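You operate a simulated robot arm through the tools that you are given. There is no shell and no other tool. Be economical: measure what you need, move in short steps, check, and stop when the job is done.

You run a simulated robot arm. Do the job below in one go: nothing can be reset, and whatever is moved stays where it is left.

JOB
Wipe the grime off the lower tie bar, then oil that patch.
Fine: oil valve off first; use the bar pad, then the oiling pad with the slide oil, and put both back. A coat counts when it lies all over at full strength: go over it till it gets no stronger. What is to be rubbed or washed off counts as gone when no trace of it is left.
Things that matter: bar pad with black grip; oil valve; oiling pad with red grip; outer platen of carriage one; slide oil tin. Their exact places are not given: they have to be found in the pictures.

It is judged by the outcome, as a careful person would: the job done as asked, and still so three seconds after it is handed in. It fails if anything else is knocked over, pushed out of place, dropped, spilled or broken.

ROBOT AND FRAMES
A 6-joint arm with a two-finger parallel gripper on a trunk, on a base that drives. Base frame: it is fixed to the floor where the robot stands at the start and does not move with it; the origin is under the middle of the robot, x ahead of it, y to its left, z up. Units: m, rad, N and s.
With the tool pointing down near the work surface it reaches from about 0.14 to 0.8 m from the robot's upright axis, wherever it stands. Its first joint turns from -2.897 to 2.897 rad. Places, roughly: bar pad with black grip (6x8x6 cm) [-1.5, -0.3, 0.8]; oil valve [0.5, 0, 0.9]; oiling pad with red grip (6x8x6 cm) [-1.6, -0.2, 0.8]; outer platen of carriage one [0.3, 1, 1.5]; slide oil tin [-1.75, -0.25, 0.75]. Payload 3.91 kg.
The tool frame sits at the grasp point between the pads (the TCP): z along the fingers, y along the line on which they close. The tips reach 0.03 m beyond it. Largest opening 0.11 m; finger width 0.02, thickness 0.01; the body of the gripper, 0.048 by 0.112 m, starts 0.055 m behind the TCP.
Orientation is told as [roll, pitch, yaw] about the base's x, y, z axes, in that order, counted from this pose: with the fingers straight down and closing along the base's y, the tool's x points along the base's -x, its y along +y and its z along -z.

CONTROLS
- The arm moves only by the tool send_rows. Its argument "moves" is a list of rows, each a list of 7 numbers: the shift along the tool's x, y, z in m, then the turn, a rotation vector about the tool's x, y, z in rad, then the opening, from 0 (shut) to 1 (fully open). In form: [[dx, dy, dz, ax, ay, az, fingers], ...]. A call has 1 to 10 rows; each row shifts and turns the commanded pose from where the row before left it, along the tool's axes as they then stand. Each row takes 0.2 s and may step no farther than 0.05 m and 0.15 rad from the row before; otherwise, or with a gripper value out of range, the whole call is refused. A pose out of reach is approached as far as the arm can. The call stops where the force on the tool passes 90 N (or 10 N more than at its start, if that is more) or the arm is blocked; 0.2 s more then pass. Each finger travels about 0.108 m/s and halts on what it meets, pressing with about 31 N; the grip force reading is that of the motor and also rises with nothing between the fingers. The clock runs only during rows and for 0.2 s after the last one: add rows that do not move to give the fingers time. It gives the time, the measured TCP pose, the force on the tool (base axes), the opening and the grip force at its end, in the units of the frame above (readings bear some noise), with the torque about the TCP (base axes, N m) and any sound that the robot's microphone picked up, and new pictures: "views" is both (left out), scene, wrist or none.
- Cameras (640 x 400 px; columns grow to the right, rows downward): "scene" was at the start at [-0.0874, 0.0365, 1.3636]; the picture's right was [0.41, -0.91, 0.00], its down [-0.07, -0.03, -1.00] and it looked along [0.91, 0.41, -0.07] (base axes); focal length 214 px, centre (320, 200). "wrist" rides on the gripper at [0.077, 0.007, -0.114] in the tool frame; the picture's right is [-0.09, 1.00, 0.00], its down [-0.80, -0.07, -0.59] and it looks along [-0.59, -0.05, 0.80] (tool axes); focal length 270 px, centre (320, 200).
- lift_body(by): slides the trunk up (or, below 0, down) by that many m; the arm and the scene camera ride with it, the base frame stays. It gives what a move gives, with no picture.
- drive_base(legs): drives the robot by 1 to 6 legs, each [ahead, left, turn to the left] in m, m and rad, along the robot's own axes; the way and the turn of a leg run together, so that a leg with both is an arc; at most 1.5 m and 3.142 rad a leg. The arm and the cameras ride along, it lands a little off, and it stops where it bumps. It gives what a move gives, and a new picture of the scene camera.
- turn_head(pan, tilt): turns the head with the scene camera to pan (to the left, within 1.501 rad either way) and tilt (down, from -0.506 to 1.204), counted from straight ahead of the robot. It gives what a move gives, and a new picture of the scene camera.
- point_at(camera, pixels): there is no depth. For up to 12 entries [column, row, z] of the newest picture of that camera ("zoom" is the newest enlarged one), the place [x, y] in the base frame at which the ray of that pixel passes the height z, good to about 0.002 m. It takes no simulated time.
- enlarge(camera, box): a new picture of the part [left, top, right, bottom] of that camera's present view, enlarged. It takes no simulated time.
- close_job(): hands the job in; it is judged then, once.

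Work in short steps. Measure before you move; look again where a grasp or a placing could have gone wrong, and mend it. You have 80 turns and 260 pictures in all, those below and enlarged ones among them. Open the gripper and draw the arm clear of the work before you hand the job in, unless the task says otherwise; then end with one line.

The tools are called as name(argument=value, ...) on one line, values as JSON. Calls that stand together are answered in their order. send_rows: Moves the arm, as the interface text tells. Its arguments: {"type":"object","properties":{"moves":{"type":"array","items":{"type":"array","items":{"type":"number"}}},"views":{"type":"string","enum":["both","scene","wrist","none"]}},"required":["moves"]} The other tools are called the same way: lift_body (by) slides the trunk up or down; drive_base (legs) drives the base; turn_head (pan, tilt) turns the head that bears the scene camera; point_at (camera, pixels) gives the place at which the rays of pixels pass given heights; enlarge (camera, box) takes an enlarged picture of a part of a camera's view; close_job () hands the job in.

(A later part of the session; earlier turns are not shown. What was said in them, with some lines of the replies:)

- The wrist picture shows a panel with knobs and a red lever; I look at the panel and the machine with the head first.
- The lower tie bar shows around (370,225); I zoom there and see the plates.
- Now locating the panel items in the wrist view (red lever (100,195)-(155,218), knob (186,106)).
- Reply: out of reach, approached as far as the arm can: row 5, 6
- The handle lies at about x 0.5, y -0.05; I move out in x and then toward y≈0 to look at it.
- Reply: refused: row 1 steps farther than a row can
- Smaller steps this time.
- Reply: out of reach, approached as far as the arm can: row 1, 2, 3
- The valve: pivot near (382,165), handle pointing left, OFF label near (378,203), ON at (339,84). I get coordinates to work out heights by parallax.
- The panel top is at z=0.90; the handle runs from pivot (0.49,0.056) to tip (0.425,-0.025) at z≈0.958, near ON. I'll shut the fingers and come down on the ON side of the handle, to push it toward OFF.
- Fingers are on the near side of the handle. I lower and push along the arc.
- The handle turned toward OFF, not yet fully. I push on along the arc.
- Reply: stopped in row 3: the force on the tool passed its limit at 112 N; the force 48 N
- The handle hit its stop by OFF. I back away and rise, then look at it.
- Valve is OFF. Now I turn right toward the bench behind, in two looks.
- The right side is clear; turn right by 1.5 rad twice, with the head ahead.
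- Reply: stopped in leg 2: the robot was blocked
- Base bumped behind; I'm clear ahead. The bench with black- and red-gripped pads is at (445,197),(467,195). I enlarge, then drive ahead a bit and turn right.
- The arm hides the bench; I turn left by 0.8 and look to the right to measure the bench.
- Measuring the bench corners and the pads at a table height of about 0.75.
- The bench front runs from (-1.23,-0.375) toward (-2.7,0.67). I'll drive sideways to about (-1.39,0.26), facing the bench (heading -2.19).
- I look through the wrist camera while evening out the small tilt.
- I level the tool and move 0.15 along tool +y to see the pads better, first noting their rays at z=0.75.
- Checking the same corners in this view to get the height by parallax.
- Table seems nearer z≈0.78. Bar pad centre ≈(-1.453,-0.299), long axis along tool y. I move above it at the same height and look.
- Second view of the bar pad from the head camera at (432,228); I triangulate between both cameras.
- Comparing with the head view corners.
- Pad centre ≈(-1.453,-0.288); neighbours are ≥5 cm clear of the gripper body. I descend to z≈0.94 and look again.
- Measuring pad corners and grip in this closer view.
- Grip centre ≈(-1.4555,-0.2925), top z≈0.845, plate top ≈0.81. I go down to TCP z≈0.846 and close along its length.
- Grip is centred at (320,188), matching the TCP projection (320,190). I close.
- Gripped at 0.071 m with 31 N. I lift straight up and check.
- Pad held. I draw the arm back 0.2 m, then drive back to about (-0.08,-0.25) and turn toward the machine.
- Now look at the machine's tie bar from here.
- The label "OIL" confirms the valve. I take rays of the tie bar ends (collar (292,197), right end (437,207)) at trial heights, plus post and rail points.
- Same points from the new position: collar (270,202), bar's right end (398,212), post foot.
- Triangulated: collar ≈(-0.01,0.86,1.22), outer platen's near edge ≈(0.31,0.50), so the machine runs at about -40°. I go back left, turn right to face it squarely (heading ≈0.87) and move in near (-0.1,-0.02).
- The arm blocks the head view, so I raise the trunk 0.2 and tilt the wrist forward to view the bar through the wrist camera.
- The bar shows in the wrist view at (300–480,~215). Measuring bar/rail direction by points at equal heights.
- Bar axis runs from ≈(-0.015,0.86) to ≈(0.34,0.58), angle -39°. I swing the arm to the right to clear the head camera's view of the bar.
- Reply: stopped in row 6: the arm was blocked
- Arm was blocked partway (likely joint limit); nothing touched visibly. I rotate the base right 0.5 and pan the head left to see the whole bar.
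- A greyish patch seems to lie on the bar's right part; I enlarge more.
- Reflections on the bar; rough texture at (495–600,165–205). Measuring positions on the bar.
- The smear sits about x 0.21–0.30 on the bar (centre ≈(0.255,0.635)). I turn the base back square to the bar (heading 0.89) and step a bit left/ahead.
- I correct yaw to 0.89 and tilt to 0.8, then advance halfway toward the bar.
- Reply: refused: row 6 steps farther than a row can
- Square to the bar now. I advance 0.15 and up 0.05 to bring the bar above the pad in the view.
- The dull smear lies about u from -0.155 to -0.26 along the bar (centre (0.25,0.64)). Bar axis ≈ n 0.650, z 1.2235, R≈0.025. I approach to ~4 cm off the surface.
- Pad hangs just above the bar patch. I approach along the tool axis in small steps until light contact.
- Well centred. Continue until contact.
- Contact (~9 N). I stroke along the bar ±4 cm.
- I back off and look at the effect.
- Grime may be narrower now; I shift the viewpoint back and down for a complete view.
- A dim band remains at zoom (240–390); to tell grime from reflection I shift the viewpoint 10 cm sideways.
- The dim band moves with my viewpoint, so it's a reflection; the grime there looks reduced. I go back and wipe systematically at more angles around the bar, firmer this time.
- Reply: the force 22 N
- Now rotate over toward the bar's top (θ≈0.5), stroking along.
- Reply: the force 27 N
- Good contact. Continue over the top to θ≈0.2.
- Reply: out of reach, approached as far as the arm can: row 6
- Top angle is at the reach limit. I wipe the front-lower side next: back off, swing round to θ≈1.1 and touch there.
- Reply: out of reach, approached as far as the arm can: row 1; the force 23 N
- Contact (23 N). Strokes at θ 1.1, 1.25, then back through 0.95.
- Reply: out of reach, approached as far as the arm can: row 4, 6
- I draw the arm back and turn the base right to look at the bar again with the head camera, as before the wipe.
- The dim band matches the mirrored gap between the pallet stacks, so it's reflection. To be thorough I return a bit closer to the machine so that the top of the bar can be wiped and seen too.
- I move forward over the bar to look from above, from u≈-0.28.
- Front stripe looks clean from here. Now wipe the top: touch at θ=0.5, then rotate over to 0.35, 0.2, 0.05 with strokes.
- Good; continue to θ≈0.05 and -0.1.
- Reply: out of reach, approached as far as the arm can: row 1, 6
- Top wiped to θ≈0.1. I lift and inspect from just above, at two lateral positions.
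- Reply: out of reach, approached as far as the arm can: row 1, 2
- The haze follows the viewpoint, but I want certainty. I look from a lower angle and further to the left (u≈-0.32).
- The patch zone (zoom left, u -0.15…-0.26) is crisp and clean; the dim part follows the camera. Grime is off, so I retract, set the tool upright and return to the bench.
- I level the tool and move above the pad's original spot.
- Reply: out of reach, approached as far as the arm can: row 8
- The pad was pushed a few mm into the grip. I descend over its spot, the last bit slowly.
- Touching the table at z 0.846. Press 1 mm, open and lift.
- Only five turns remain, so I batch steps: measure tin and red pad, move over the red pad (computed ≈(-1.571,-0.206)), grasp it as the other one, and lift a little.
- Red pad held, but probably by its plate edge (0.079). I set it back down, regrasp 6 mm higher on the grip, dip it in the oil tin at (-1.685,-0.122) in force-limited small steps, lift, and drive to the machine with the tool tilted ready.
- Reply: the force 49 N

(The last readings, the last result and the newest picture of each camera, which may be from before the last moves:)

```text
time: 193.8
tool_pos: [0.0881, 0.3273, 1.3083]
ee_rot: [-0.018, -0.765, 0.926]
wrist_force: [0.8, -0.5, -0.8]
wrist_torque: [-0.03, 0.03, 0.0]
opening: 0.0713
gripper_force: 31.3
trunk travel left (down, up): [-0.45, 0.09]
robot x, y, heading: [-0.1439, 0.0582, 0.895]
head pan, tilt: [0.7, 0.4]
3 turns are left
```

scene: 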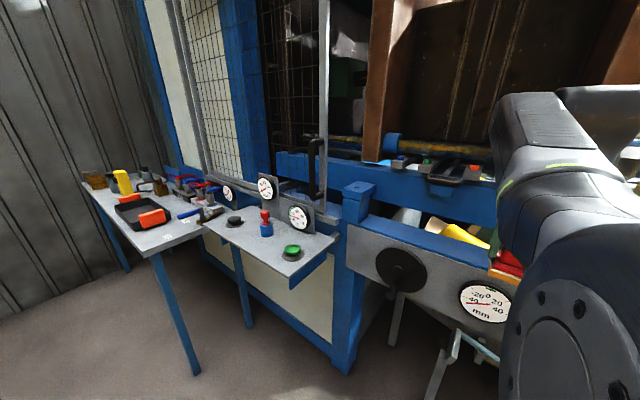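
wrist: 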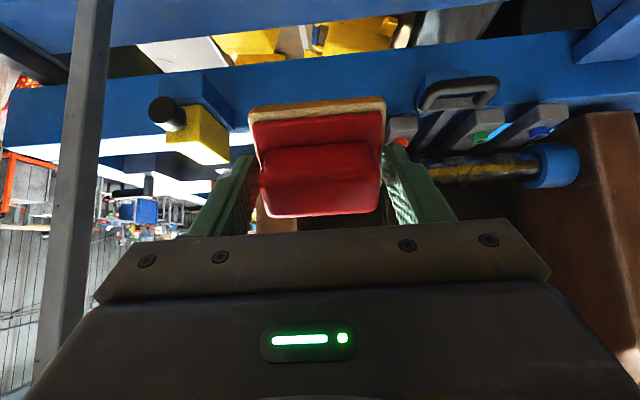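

The pad took oil (amber edge) and landing is precise. I now approach the same patch and oil it at all the angles, with several passes each, then back off and look.

send_rows(moves=[[0, 0, 0, 0.018, 0, 0.017, 0.2], [-0.0258, 0.01, 0.0303, 0, 0, 0, 0.2], [-0.0258, 0.01, 0.0303, 0, 0, 0, 0.2], [-0.0258, 0.01, 0.0303, 0, 0, 0, 0.2], [-0.0258, 0.01, 0.0303, 0, 0, 0, 0.2], [-0.0258, 0.01, 0.0303, 0, 0, 0, 0.2], [-0.0258, 0.01, 0.0303, 0, 0, 0, 0.2], [-0.0258, 0.01, 0.0303, 0, 0, 0, 0.2], [0, 0, 0, 0, 0, 0, 0.2]], views="wrist")

send_rows(moves=[[0, 0, 0.015, 0, 0, 0, 0.2], [0, 0, 0.015, 0, 0, 0, 0.2], [0, 0, 0.0087, 0, 0, 0, 0.2], [0, -0.04, 0, 0, 0, 0, 0.2], [0, 0.045, 0, 0, 0, 0, 0.2], [0, 0.045, 0, 0, 0, 0, 0.2], [0, -0.045, 0, 0, 0, 0, 0.2], [0, -0.045, 0, 0, 0, 0, 0.2], [0, 0.045, 0, 0, 0, 0, 0.2], [0, 0.045, 0, 0, 0, 0, 0.2]], views="none")

send_rows(moves=[[0.0129, 0, 0.001, 0, -0.15, 0, 0.2], [0, -0.045, 0, 0, 0, 0, 0.2], [0, -0.045, 0, 0, 0, 0, 0.2], [0, 0.045, 0, 0, 0, 0, 0.2], [0, 0.045, 0, 0, 0, 0, 0.2], [0, -0.045, 0, 0, 0, 0, 0.2], [0, -0.045, 0, 0, 0, 0, 0.2], [0, 0.045, 0, 0, 0, 0, 0.2], [0, 0.045, 0, 0, 0, 0, 0.2]], views="none")

send_rows(moves=[[0.0129, 0, 0.001, 0, -0.15, 0, 0.2], [0, -0.045, 0, 0, 0, 0, 0.2], [0, -0.045, 0, 0, 0, 0, 0.2], [0, 0.045, 0, 0, 0, 0, 0.2], [0, 0.045, 0, 0, 0, 0, 0.2], [0, -0.045, 0, 0, 0, 0, 0.2], [0, -0.045, 0, 0, 0, 0, 0.2], [0, 0.045, 0, 0, 0, 0, 0.2], [0, 0.045, 0, 0, 0, 0, 0.2]], views="none")

send_rows(moves=[[0.0129, 0, 0.001, 0, -0.15, 0, 0.2], [0, -0.045, 0, 0, 0, 0, 0.2], [0, -0.045, 0, 0, 0, 0, 0.2], [0, 0.045, 0, 0, 0, 0, 0.2], [0, 0.045, 0, 0, 0, 0, 0.2]], views="none")

send_rows(moves=[[-0.0129, 0, 0.001, 0, 0.15, 0, 0.2], [-0.0129, 0, 0.001, 0, 0.15, 0, 0.2], [-0.0129, 0, 0.001, 0, 0.15, 0, 0.2], [-0.0129, 0, 0.001, 0, 0.15, 0, 0.2], [0, -0.045, 0, 0, 0, 0, 0.2], [0, -0.045, 0, 0, 0, 0, 0.2], [0, 0.045, 0, 0, 0, 0, 0.2], [0, 0.045, 0, 0, 0, 0, 0.2]], views="none")

send_rows(moves=[[-0.0129, 0, 0.001, 0, 0.15, 0, 0.2], [0, -0.042, 0, 0, 0, 0, 0.2], [0, -0.042, 0, 0, 0, 0, 0.2], [0, 0.042, 0, 0, 0, 0, 0.2], [0, 0.042, 0, 0, 0, 0, 0.2], [0, -0.042, 0, 0, 0, 0, 0.2], [0, -0.042, 0, 0, 0, 0, 0.2], [0, 0.042, 0, 0, 0, 0, 0.2], [0, 0.042, 0, 0, 0, 0, 0.2]], views="none")

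send_rows(moves=[[-0.0129, 0, 0.001, 0, 0.15, 0, 0.2], [0, -0.04, 0, 0, 0, 0, 0.2], [0, -0.04, 0, 0, 0, 0, 0.2], [0, 0.04, 0, 0, 0, 0, 0.2], [0, 0.04, 0, 0, 0, 0, 0.2], [0, -0.04, 0, 0, 0, 0, 0.2], [0, -0.04, 0, 0, 0, 0, 0.2], [0, 0.04, 0, 0, 0, 0, 0.2], [0, 0.04, 0, 0, 0, 0, 0.2]], views="none")

send_rows(moves=[[-0.0129, 0, 0.001, 0, 0.15, 0, 0.2], [0, -0.04, 0, 0, 0, 0, 0.2], [0, -0.04, 0, 0, 0, 0, 0.2], [0, 0.04, 0, 0, 0, 0, 0.2], [0, 0.04, 0, 0, 0, 0, 0.2], [0, -0.04, 0, 0, 0, 0, 0.2], [0, -0.04, 0, 0, 0, 0, 0.2], [0, 0.04, 0, 0, 0, 0, 0.2], [0, 0.04, 0, 0, 0, 0, 0.2]], views="wrist")

send_rows(moves=[[0, 0, -0.04, 0, 0, 0, 0.2], [0, 0, -0.04, 0, 0, 0, 0.2], [0, 0, 0, 0, -0.15, 0, 0.2], [0, 0, 0, 0, -0.15, 0, 0.2], [0, 0, 0, 0, -0.15, 0, 0.2], [0, 0, 0, 0, -0.15, 0, 0.2], [0.0256, 0.015, -0.0263, 0, 0, 0, 0.2], [0.0256, 0.015, -0.0263, 0, 0, 0, 0.2], [0.0256, 0.015, -0.0263, 0, 0, 0, 0.2], [0, 0, 0, 0, 0, 0, 0.2]], views="wrist")

enlarge(camera="wrist", box=[100, 0, 360, 130])

```text
time: 195.8
tool_pos: [0.2024, 0.5796, 1.2991]
ee_rot: [0.0, -0.803, 0.894]
wrist_force: [-0.4, -0.4, -0.6]
wrist_torque: [0.0, -0.02, -0.03]
opening: 0.0712
gripper_force: 30.7
trunk travel left (down, up): [-0.45, 0.09]
robot x, y, heading: [-0.1374, 0.0553, 0.896]
head pan, tilt: [0.7, 0.4]
```

wrist: 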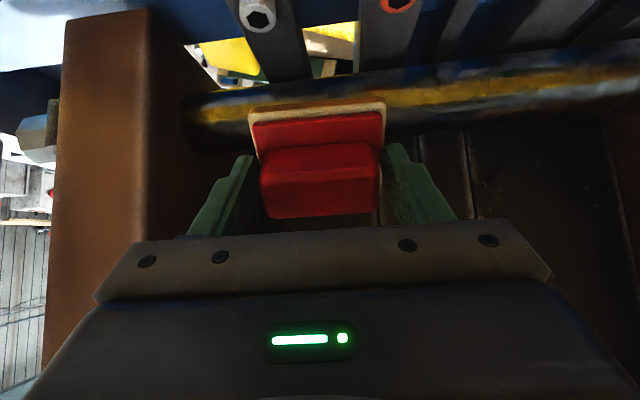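

```text
time: 198.0
tool_pos: [0.1805, 0.6273, 1.273]
ee_rot: [0.001, -0.806, 0.892]
wrist_force: [-3.9, -16.2, 14.2]
wrist_torque: [0.38, 0.25, 0.33]
opening: 0.0712
gripper_force: 31.2
trunk travel left (down, up): [-0.45, 0.09]
robot x, y, heading: [-0.1401, 0.0578, 0.899]
head pan, tilt: [0.7, 0.4]
```

```text
time: 200.0
tool_pos: [0.1757, 0.6246, 1.2642]
ee_rot: [0.001, -0.953, 0.894]
wrist_force: [-4.6, -9.0, 5.6]
wrist_torque: [0.14, 0.11, 0.27]
opening: 0.0713
gripper_force: 31.1
trunk travel left (down, up): [-0.45, 0.09]
robot x, y, heading: [-0.1379, 0.0577, 0.898]
head pan, tilt: [0.7, 0.4]
```

```text
time: 202.0
tool_pos: [0.173, 0.6186, 1.2518]
ee_rot: [0.001, -1.103, 0.893]
wrist_force: [-2.9, -4.7, 1.1]
wrist_torque: [0.11, 0.05, 0.21]
opening: 0.0713
gripper_force: 30.8
trunk travel left (down, up): [-0.45, 0.09]
robot x, y, heading: [-0.1407, 0.0574, 0.898]
head pan, tilt: [0.7, 0.4]
```

```text
time: 203.2
tool_pos: [0.1301, 0.6458, 1.2351]
ee_rot: [-0.008, -1.25, 0.9]
wrist_force: [-0.6, 0.4, -0.7]
wrist_torque: [0.01, 0.02, -0.06]
opening: 0.0714
gripper_force: 31.4
out of reach, approached as far as the arm can: row 2, 3
trunk travel left (down, up): [-0.45, 0.09]
robot x, y, heading: [-0.1401, 0.0565, 0.898]
head pan, tilt: [0.7, 0.4]
```

```text
time: 205.0
tool_pos: [0.1482, 0.6634, 1.2798]
ee_rot: [0.001, -0.656, 0.893]
wrist_force: [-3.2, -22.6, 25.3]
wrist_torque: [-0.45, -0.82, -0.6]
opening: 0.0712
gripper_force: 31.0
trunk travel left (down, up): [-0.45, 0.09]
robot x, y, heading: [-0.1404, 0.0572, 0.898]
head pan, tilt: [0.7, 0.4]
```

```text
time: 207.0
tool_pos: [0.1568, 0.6731, 1.2888]
ee_rot: [0.0, -0.506, 0.892]
wrist_force: [-1.4, -12.2, 17.6]
wrist_torque: [-0.23, -0.14, -0.07]
opening: 0.0709
gripper_force: 31.1
trunk travel left (down, up): [-0.45, 0.09]
robot x, y, heading: [-0.1399, 0.0571, 0.906]
head pan, tilt: [0.7, 0.4]
```

```text
time: 209.0
tool_pos: [0.1636, 0.6835, 1.2915]
ee_rot: [-0.001, -0.354, 0.892]
wrist_force: [-1.1, -7.6, 17.8]
wrist_torque: [-0.23, -0.01, 0.02]
opening: 0.0714
gripper_force: 30.9
trunk travel left (down, up): [-0.45, 0.09]
robot x, y, heading: [-0.1404, 0.056, 0.904]
head pan, tilt: [0.7, 0.4]
```

```text
time: 211.0
tool_pos: [0.172, 0.6938, 1.2935]
ee_rot: [0.003, -0.207, 0.892]
wrist_force: [2.0, -3.7, 21.4]
wrist_torque: [-0.43, -0.13, -0.05]
opening: 0.0711
gripper_force: 31.5
trunk travel left (down, up): [-0.45, 0.09]
robot x, y, heading: [-0.1382, 0.0615, 0.901]
head pan, tilt: [0.7, 0.4]
```

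wrist: 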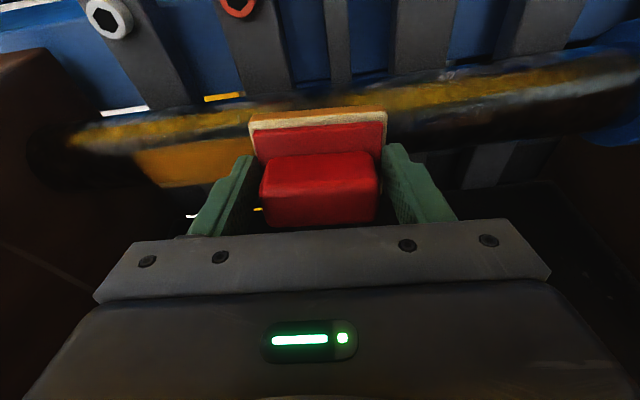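

```text
time: 213.2
tool_pos: [0.0603, 0.6311, 1.3393]
ee_rot: [0.0, -0.803, 0.893]
wrist_force: [0.0, -0.3, -0.4]
wrist_torque: [-0.02, 0.01, -0.02]
opening: 0.0712
gripper_force: 31.2
out of reach, approached as far as the arm can: row 2
trunk travel left (down, up): [-0.45, 0.09]
robot x, y, heading: [-0.1372, 0.0596, 0.898]
head pan, tilt: [0.7, 0.4]
```

wrist: 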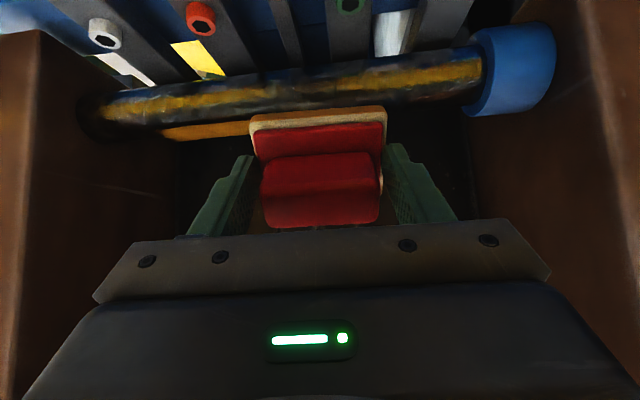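

```text
2.46 times, centred on (230, 65) of wrist
2 turns are left
```

zoom: 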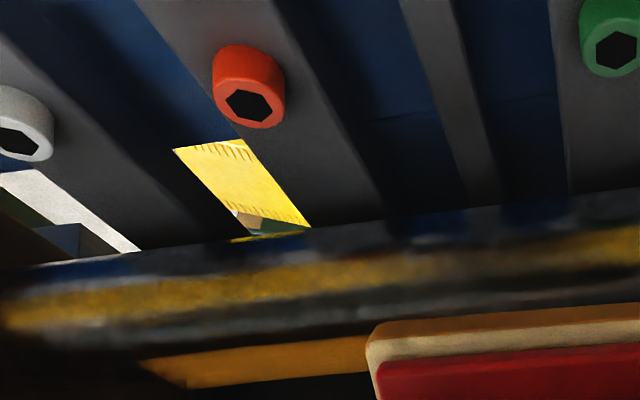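

The oil shows as an amber coat on the bar's top, ending near u≈-0.17. I give the top side more full passes over a wider range (u -0.17…-0.305) at θ 0.65–0.2, then withdraw and drive back to the bench.

send_rows(moves=[[0, 0, 0, 0, 0.15, 0, 0.2], [-0.0109, -0.0297, 0.0206, 0, 0, 0, 0.2], [-0.0109, -0.0297, 0.0206, 0, 0, 0, 0.2], [-0.0109, -0.0297, 0.0206, 0, 0, 0, 0.2], [0, 0, 0.015, 0, 0, 0, 0.2], [0, 0, 0.015, 0, 0, 0, 0.2], [0, 0, 0.0087, 0, 0, 0, 0.2], [0, -0.045, 0, 0, 0, 0, 0.2], [0, -0.045, 0, 0, 0, 0, 0.2], [0, 0.045, 0, 0, 0, 0, 0.2]], views="none")

send_rows(moves=[[0, 0.045, 0, 0, 0, 0, 0.2], [0, 0.045, 0, 0, 0, 0, 0.2], [0, -0.045, 0, 0, 0, 0, 0.2], [0, -0.045, 0, 0, 0, 0, 0.2], [0, -0.045, 0, 0, 0, 0, 0.2], [0, 0.045, 0, 0, 0, 0, 0.2], [0, 0.045, 0, 0, 0, 0, 0.2], [0, 0.045, 0, 0, 0, 0, 0.2]], views="none")

send_rows(moves=[[-0.0129, 0, 0.001, 0, 0.15, 0, 0.2], [0, -0.045, 0, 0, 0, 0, 0.2], [0, -0.045, 0, 0, 0, 0, 0.2], [0, -0.045, 0, 0, 0, 0, 0.2], [0, 0.045, 0, 0, 0, 0, 0.2], [0, 0.045, 0, 0, 0, 0, 0.2], [0, 0.045, 0, 0, 0, 0, 0.2], [0, -0.045, 0, 0, 0, 0, 0.2], [0, -0.045, 0, 0, 0, 0, 0.2], [0, -0.045, 0, 0, 0, 0, 0.2]], views="none")

send_rows(moves=[[-0.0129, 0, 0.001, 0, 0.15, 0, 0.2], [0, 0.045, 0, 0, 0, 0, 0.2], [0, 0.045, 0, 0, 0, 0, 0.2], [0, 0.045, 0, 0, 0, 0, 0.2], [0, -0.045, 0, 0, 0, 0, 0.2], [0, -0.045, 0, 0, 0, 0, 0.2], [0, -0.045, 0, 0, 0, 0, 0.2], [0, 0.045, 0, 0, 0, 0, 0.2], [0, 0.045, 0, 0, 0, 0, 0.2], [0, 0.045, 0, 0, 0, 0, 0.2]], views="none")

send_rows(moves=[[-0.0129, 0, 0.001, 0, 0.15, 0, 0.2], [0, -0.045, 0, 0, 0, 0, 0.2], [0, -0.045, 0, 0, 0, 0, 0.2], [0, -0.045, 0, 0, 0, 0, 0.2], [0, 0.045, 0, 0, 0, 0, 0.2], [0, 0.045, 0, 0, 0, 0, 0.2], [0, 0.045, 0, 0, 0, 0, 0.2], [0, -0.045, 0, 0, 0, 0, 0.2], [0, -0.045, 0, 0, 0, 0, 0.2], [0, -0.045, 0, 0, 0, 0, 0.2]], views="none")

send_rows(moves=[[0, 0.045, 0, 0, 0, 0, 0.2], [0, 0.045, 0, 0, 0, 0, 0.2], [0, 0.045, 0, 0, 0, 0, 0.2], [0, -0.045, 0, 0, 0, 0, 0.2], [0, -0.045, 0, 0, 0, 0, 0.2], [0, 0, -0.03, 0, 0, 0, 0.2], [0, 0, 0, 0, 0, 0, 0.2]], views="wrist")

send_rows(moves=[[0.04, 0, -0.015, 0, 0, 0, 0.2], [0.04, 0, -0.015, 0, 0, 0, 0.2], [0.04, 0, -0.01, 0, 0, 0, 0.2], [0.04, 0, -0.01, 0, 0, 0, 0.2], [0.04, 0, -0.01, 0, 0.1, 0, 0.2], [0.04, 0, 0, 0, 0.1, 0, 0.2], [0.03, 0, 0, 0, 0, 0, 0.2], [0, 0, 0, 0, 0, 0, 0.2]], views="wrist")

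drive_base(legs=[[-0.4, 0, 0], [0, 0, -1.55], [0, 0, -1.543], [0.06, -0.56, 0], [0.065, -0.554, 0]])

lift_body(by=-0.2)

send_rows(moves=[[0, 0, 0, 0, 0, 0, 0.2], [0, 0, 0, 0, 0, 0, 0.2]], views="both")

```text
time: 215.4
tool_pos: [0.2153, 0.6138, 1.2811]
ee_rot: [0.003, -0.654, 0.893]
wrist_force: [-9.4, -2.1, 7.9]
wrist_torque: [0.31, 0.46, 0.43]
opening: 0.0713
gripper_force: 31.3
trunk travel left (down, up): [-0.45, 0.09]
robot x, y, heading: [-0.1432, 0.0611, 0.904]
head pan, tilt: [0.7, 0.4]
```

```text
time: 217.2
tool_pos: [0.1472, 0.6688, 1.2842]
ee_rot: [0.003, -0.657, 0.893]
wrist_force: [-4.7, -10.0, 15.6]
wrist_torque: [0.33, 0.47, 0.39]
opening: 0.0712
gripper_force: 31.1
trunk travel left (down, up): [-0.45, 0.09]
robot x, y, heading: [-0.1378, 0.0576, 0.898]
head pan, tilt: [0.7, 0.4]
```

```text
time: 219.4
tool_pos: [0.2625, 0.5921, 1.2865]
ee_rot: [-0.001, -0.499, 0.892]
wrist_force: [0.0, -2.3, 1.1]
wrist_torque: [0.01, 0.08, 0.03]
opening: 0.0713
gripper_force: 31.0
trunk travel left (down, up): [-0.45, 0.09]
robot x, y, heading: [-0.1419, 0.0564, 0.897]
head pan, tilt: [0.7, 0.4]
```

```text
time: 221.6
tool_pos: [0.1622, 0.6864, 1.2928]
ee_rot: [0.001, -0.355, 0.893]
wrist_force: [-2.8, -5.8, 21.4]
wrist_torque: [-0.46, -0.23, -0.17]
opening: 0.0713
gripper_force: 31.0
trunk travel left (down, up): [-0.45, 0.09]
robot x, y, heading: [-0.1358, 0.0596, 0.894]
head pan, tilt: [0.7, 0.4]
```

```text
time: 223.8
tool_pos: [0.2765, 0.615, 1.2968]
ee_rot: [0.0, -0.202, 0.893]
wrist_force: [0.0, 0.5, -1.1]
wrist_torque: [-0.03, 0.0, 0.05]
opening: 0.0711
gripper_force: 31.3
trunk travel left (down, up): [-0.45, 0.09]
robot x, y, heading: [-0.1403, 0.0585, 0.899]
head pan, tilt: [0.7, 0.4]
```

```text
time: 225.4
tool_pos: [0.2377, 0.6393, 1.3251]
ee_rot: [0.0, -0.198, 0.894]
wrist_force: [0.9, 0.1, -1.2]
wrist_torque: [-0.01, 0.07, 0.01]
opening: 0.0712
gripper_force: 31.2
trunk travel left (down, up): [-0.45, 0.09]
robot x, y, heading: [-0.1393, 0.0578, 0.902]
head pan, tilt: [0.7, 0.4]
```

wrist: 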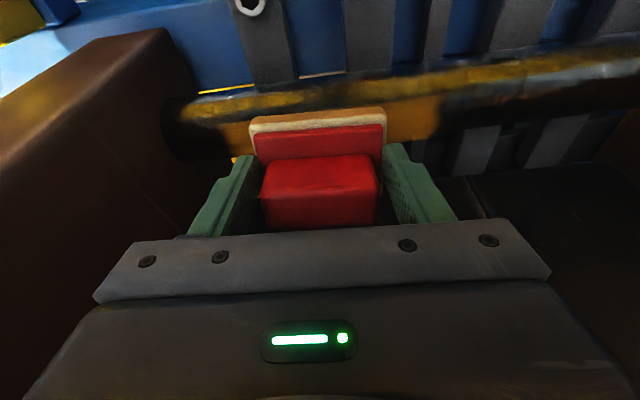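

```text
time: 227.2
tool_pos: [0.0599, 0.4205, 1.3381]
ee_rot: [0.002, 0.0, 0.896]
wrist_force: [0.0, 0.0, -1.7]
wrist_torque: [-0.01, -0.03, 0.03]
opening: 0.0711
gripper_force: 31.0
trunk travel left (down, up): [-0.45, 0.09]
robot x, y, heading: [-0.1412, 0.0563, 0.898]
head pan, tilt: [0.7, 0.4]
```

wrist: 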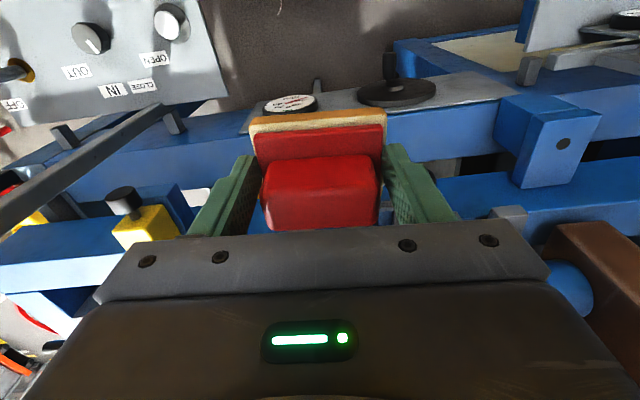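

```text
time: 242.9
tool_pos: [-1.5558, -0.0772, 1.3396]
ee_rot: [0.0, -0.002, -2.199]
wrist_force: [-0.2, 0.6, -0.9]
wrist_torque: [0.01, -0.04, 0.02]
opening: 0.0713
gripper_force: 30.8
trunk travel left (down, up): [-0.45, 0.09]
robot x, y, heading: [-1.3701, 0.2994, -2.193]
head pan, tilt: [0.7, 0.4]
```

scene: 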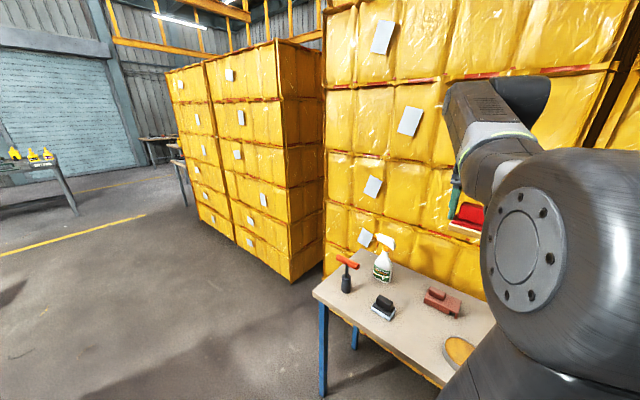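

```text
time: 245.1
tool_pos: [-1.5551, -0.0776, 1.1392]
ee_rot: [0.0, -0.002, -2.201]
wrist_force: [-0.1, -0.1, -1.0]
wrist_torque: [0.03, 0.04, 0.01]
opening: 0.0712
gripper_force: 30.9
trunk travel left (down, up): [-0.25, 0.29]
robot x, y, heading: [-1.3729, 0.2967, -2.192]
head pan, tilt: [0.7, 0.4]
```

```text
time: 245.7
tool_pos: [-1.556, -0.0789, 1.1399]
ee_rot: [-0.001, -0.001, -2.198]
wrist_force: [0.9, -0.5, 0.3]
wrist_torque: [-0.01, 0.0, 0.01]
opening: 0.0711
gripper_force: 31.8
trunk travel left (down, up): [-0.25, 0.29]
robot x, y, heading: [-1.3738, 0.293, -2.192]
head pan, tilt: [0.7, 0.4]
1 turns are left
```

scene: 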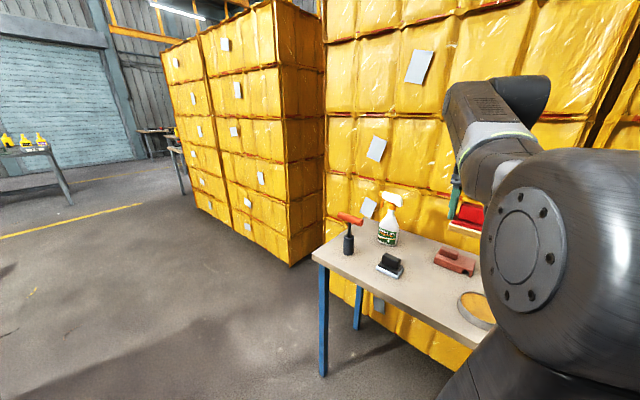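
wrist: 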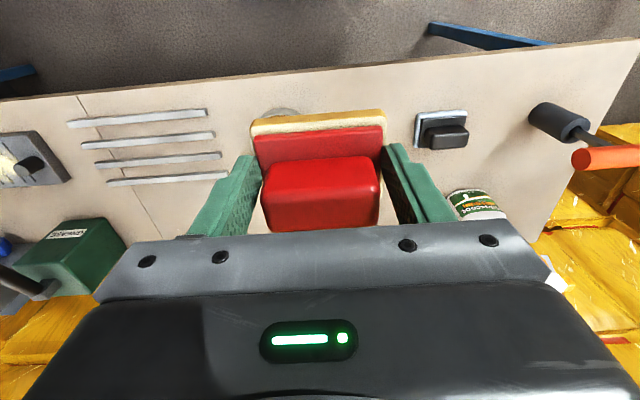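

The oil coat lies over the whole patch. For the last turn I set the oiling pad back on its spot (-1.571,-0.207), release, draw the arm clear and hand in.

send_rows(moves=[[-0.0378, 0.0213, 0, 0, 0, 0, 0.2], [-0.0378, 0.0213, 0, 0, 0, 0, 0.2], [-0.0377, 0.0212, 0, 0, 0, 0, 0.2], [0, 0, 0.05, 0, 0, 0, 0.2], [0, 0, 0.05, 0, 0, 0, 0.2], [0, 0, 0.05, 0, 0, 0, 0.2], [0, 0, 0.05, 0, 0, 0, 0.2], [0, 0, 0, 0, 0, 0, 0.2]], views="none")

send_rows(moves=[[0, 0, 0.045, 0, 0, 0, 0.2], [0, 0, 0.025, 0, 0, 0, 0.2], [0, 0, 0.01, 0, 0, 0, 0.2], [0, 0, 0.004, 0, 0, 0, 0.2], [0, 0, 0.003, 0, 0, 0, 0.2], [0, 0, 0.0017, 0, 0, 0, 0.2]], views="none")

send_rows(moves=[[0, 0, 0, 0, 0, 0, 0.2], [0, 0, 0, 0, 0, 0, 0.72], [0, 0, 0, 0, 0, 0, 0.95], [0, 0, 0, 0, 0, 0, 1], [0, 0, 0, 0, 0, 0, 1], [0, 0, -0.03, 0, 0, 0, 1], [0, 0, -0.05, 0, 0, 0, 1], [0, 0, -0.05, 0, 0, 0, 1], [0, 0, -0.05, 0, 0, 0, 1], [0, 0, -0.04, 0, 0, 0, 1]], views="wrist")

send_rows(moves=[[0.04, 0, -0.02, 0, 0, 0, 1], [0.04, 0, -0.02, 0, 0, 0, 1], [0.04, 0, 0, 0, 0, 0, 1], [0.04, 0, 0, 0, 0, 0, 1], [0, 0, 0, 0, 0, 0, 1]], views="none")

close_job()

```text
time: 247.5
tool_pos: [-1.5709, -0.208, 0.9376]
ee_rot: [-0.001, -0.001, -2.198]
wrist_force: [0.3, 0.1, -1.1]
wrist_torque: [0.03, 0.0, -0.04]
opening: 0.0712
gripper_force: 31.6
trunk travel left (down, up): [-0.25, 0.29]
robot x, y, heading: [-1.3735, 0.2948, -2.197]
head pan, tilt: [0.7, 0.4]
```

```text
time: 248.9
tool_pos: [-1.5701, -0.2071, 0.8506]
ee_rot: [0.0, -0.002, -2.197]
wrist_force: [-0.9, 0.4, -1.6]
wrist_torque: [0.02, 0.03, -0.01]
opening: 0.071
gripper_force: 30.6
trunk travel left (down, up): [-0.25, 0.29]
robot x, y, heading: [-1.373, 0.2937, -2.196]
head pan, tilt: [0.7, 0.4]
```

```text
time: 251.1
tool_pos: [-1.5696, -0.2096, 1.071]
ee_rot: [0.001, -0.002, -2.199]
wrist_force: [-0.2, 0.9, -0.6]
wrist_torque: [0.02, 0.0, -0.02]
opening: 0.1099
gripper_force: 0.1
trunk travel left (down, up): [-0.25, 0.29]
robot x, y, heading: [-1.3723, 0.2938, -2.196]
head pan, tilt: [0.7, 0.4]
```

wrist: 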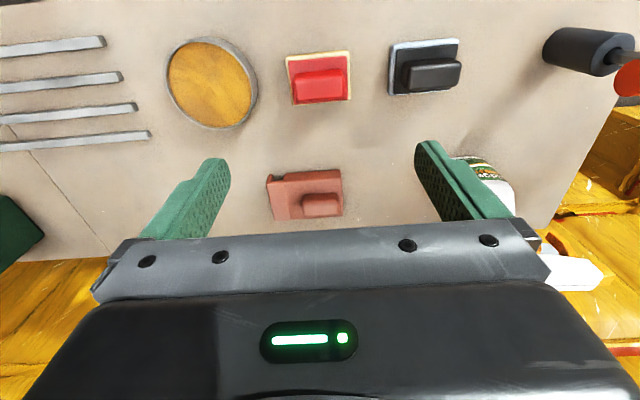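

```text
time: 252.3
tool_pos: [-1.4755, -0.0777, 1.1098]
ee_rot: [0.0, -0.003, -2.199]
wrist_force: [0.2, 0.2, 0.2]
wrist_torque: [0.02, 0.0, -0.01]
opening: 0.1101
gripper_force: 0.0
trunk travel left (down, up): [-0.25, 0.29]
robot x, y, heading: [-1.3752, 0.2912, -2.193]
head pan, tilt: [0.7, 0.4]
```

```text
The job is handed in.
```

I handed the job in with the oil valve off, the lower tie bar wiped and oiled, and both pads back on the bench, but I couldn't confirm that all the grime is gone: its edges never showed clearly against the dark, shiny bar, and the oil strokes ran a little further along the bar than the wipe did.
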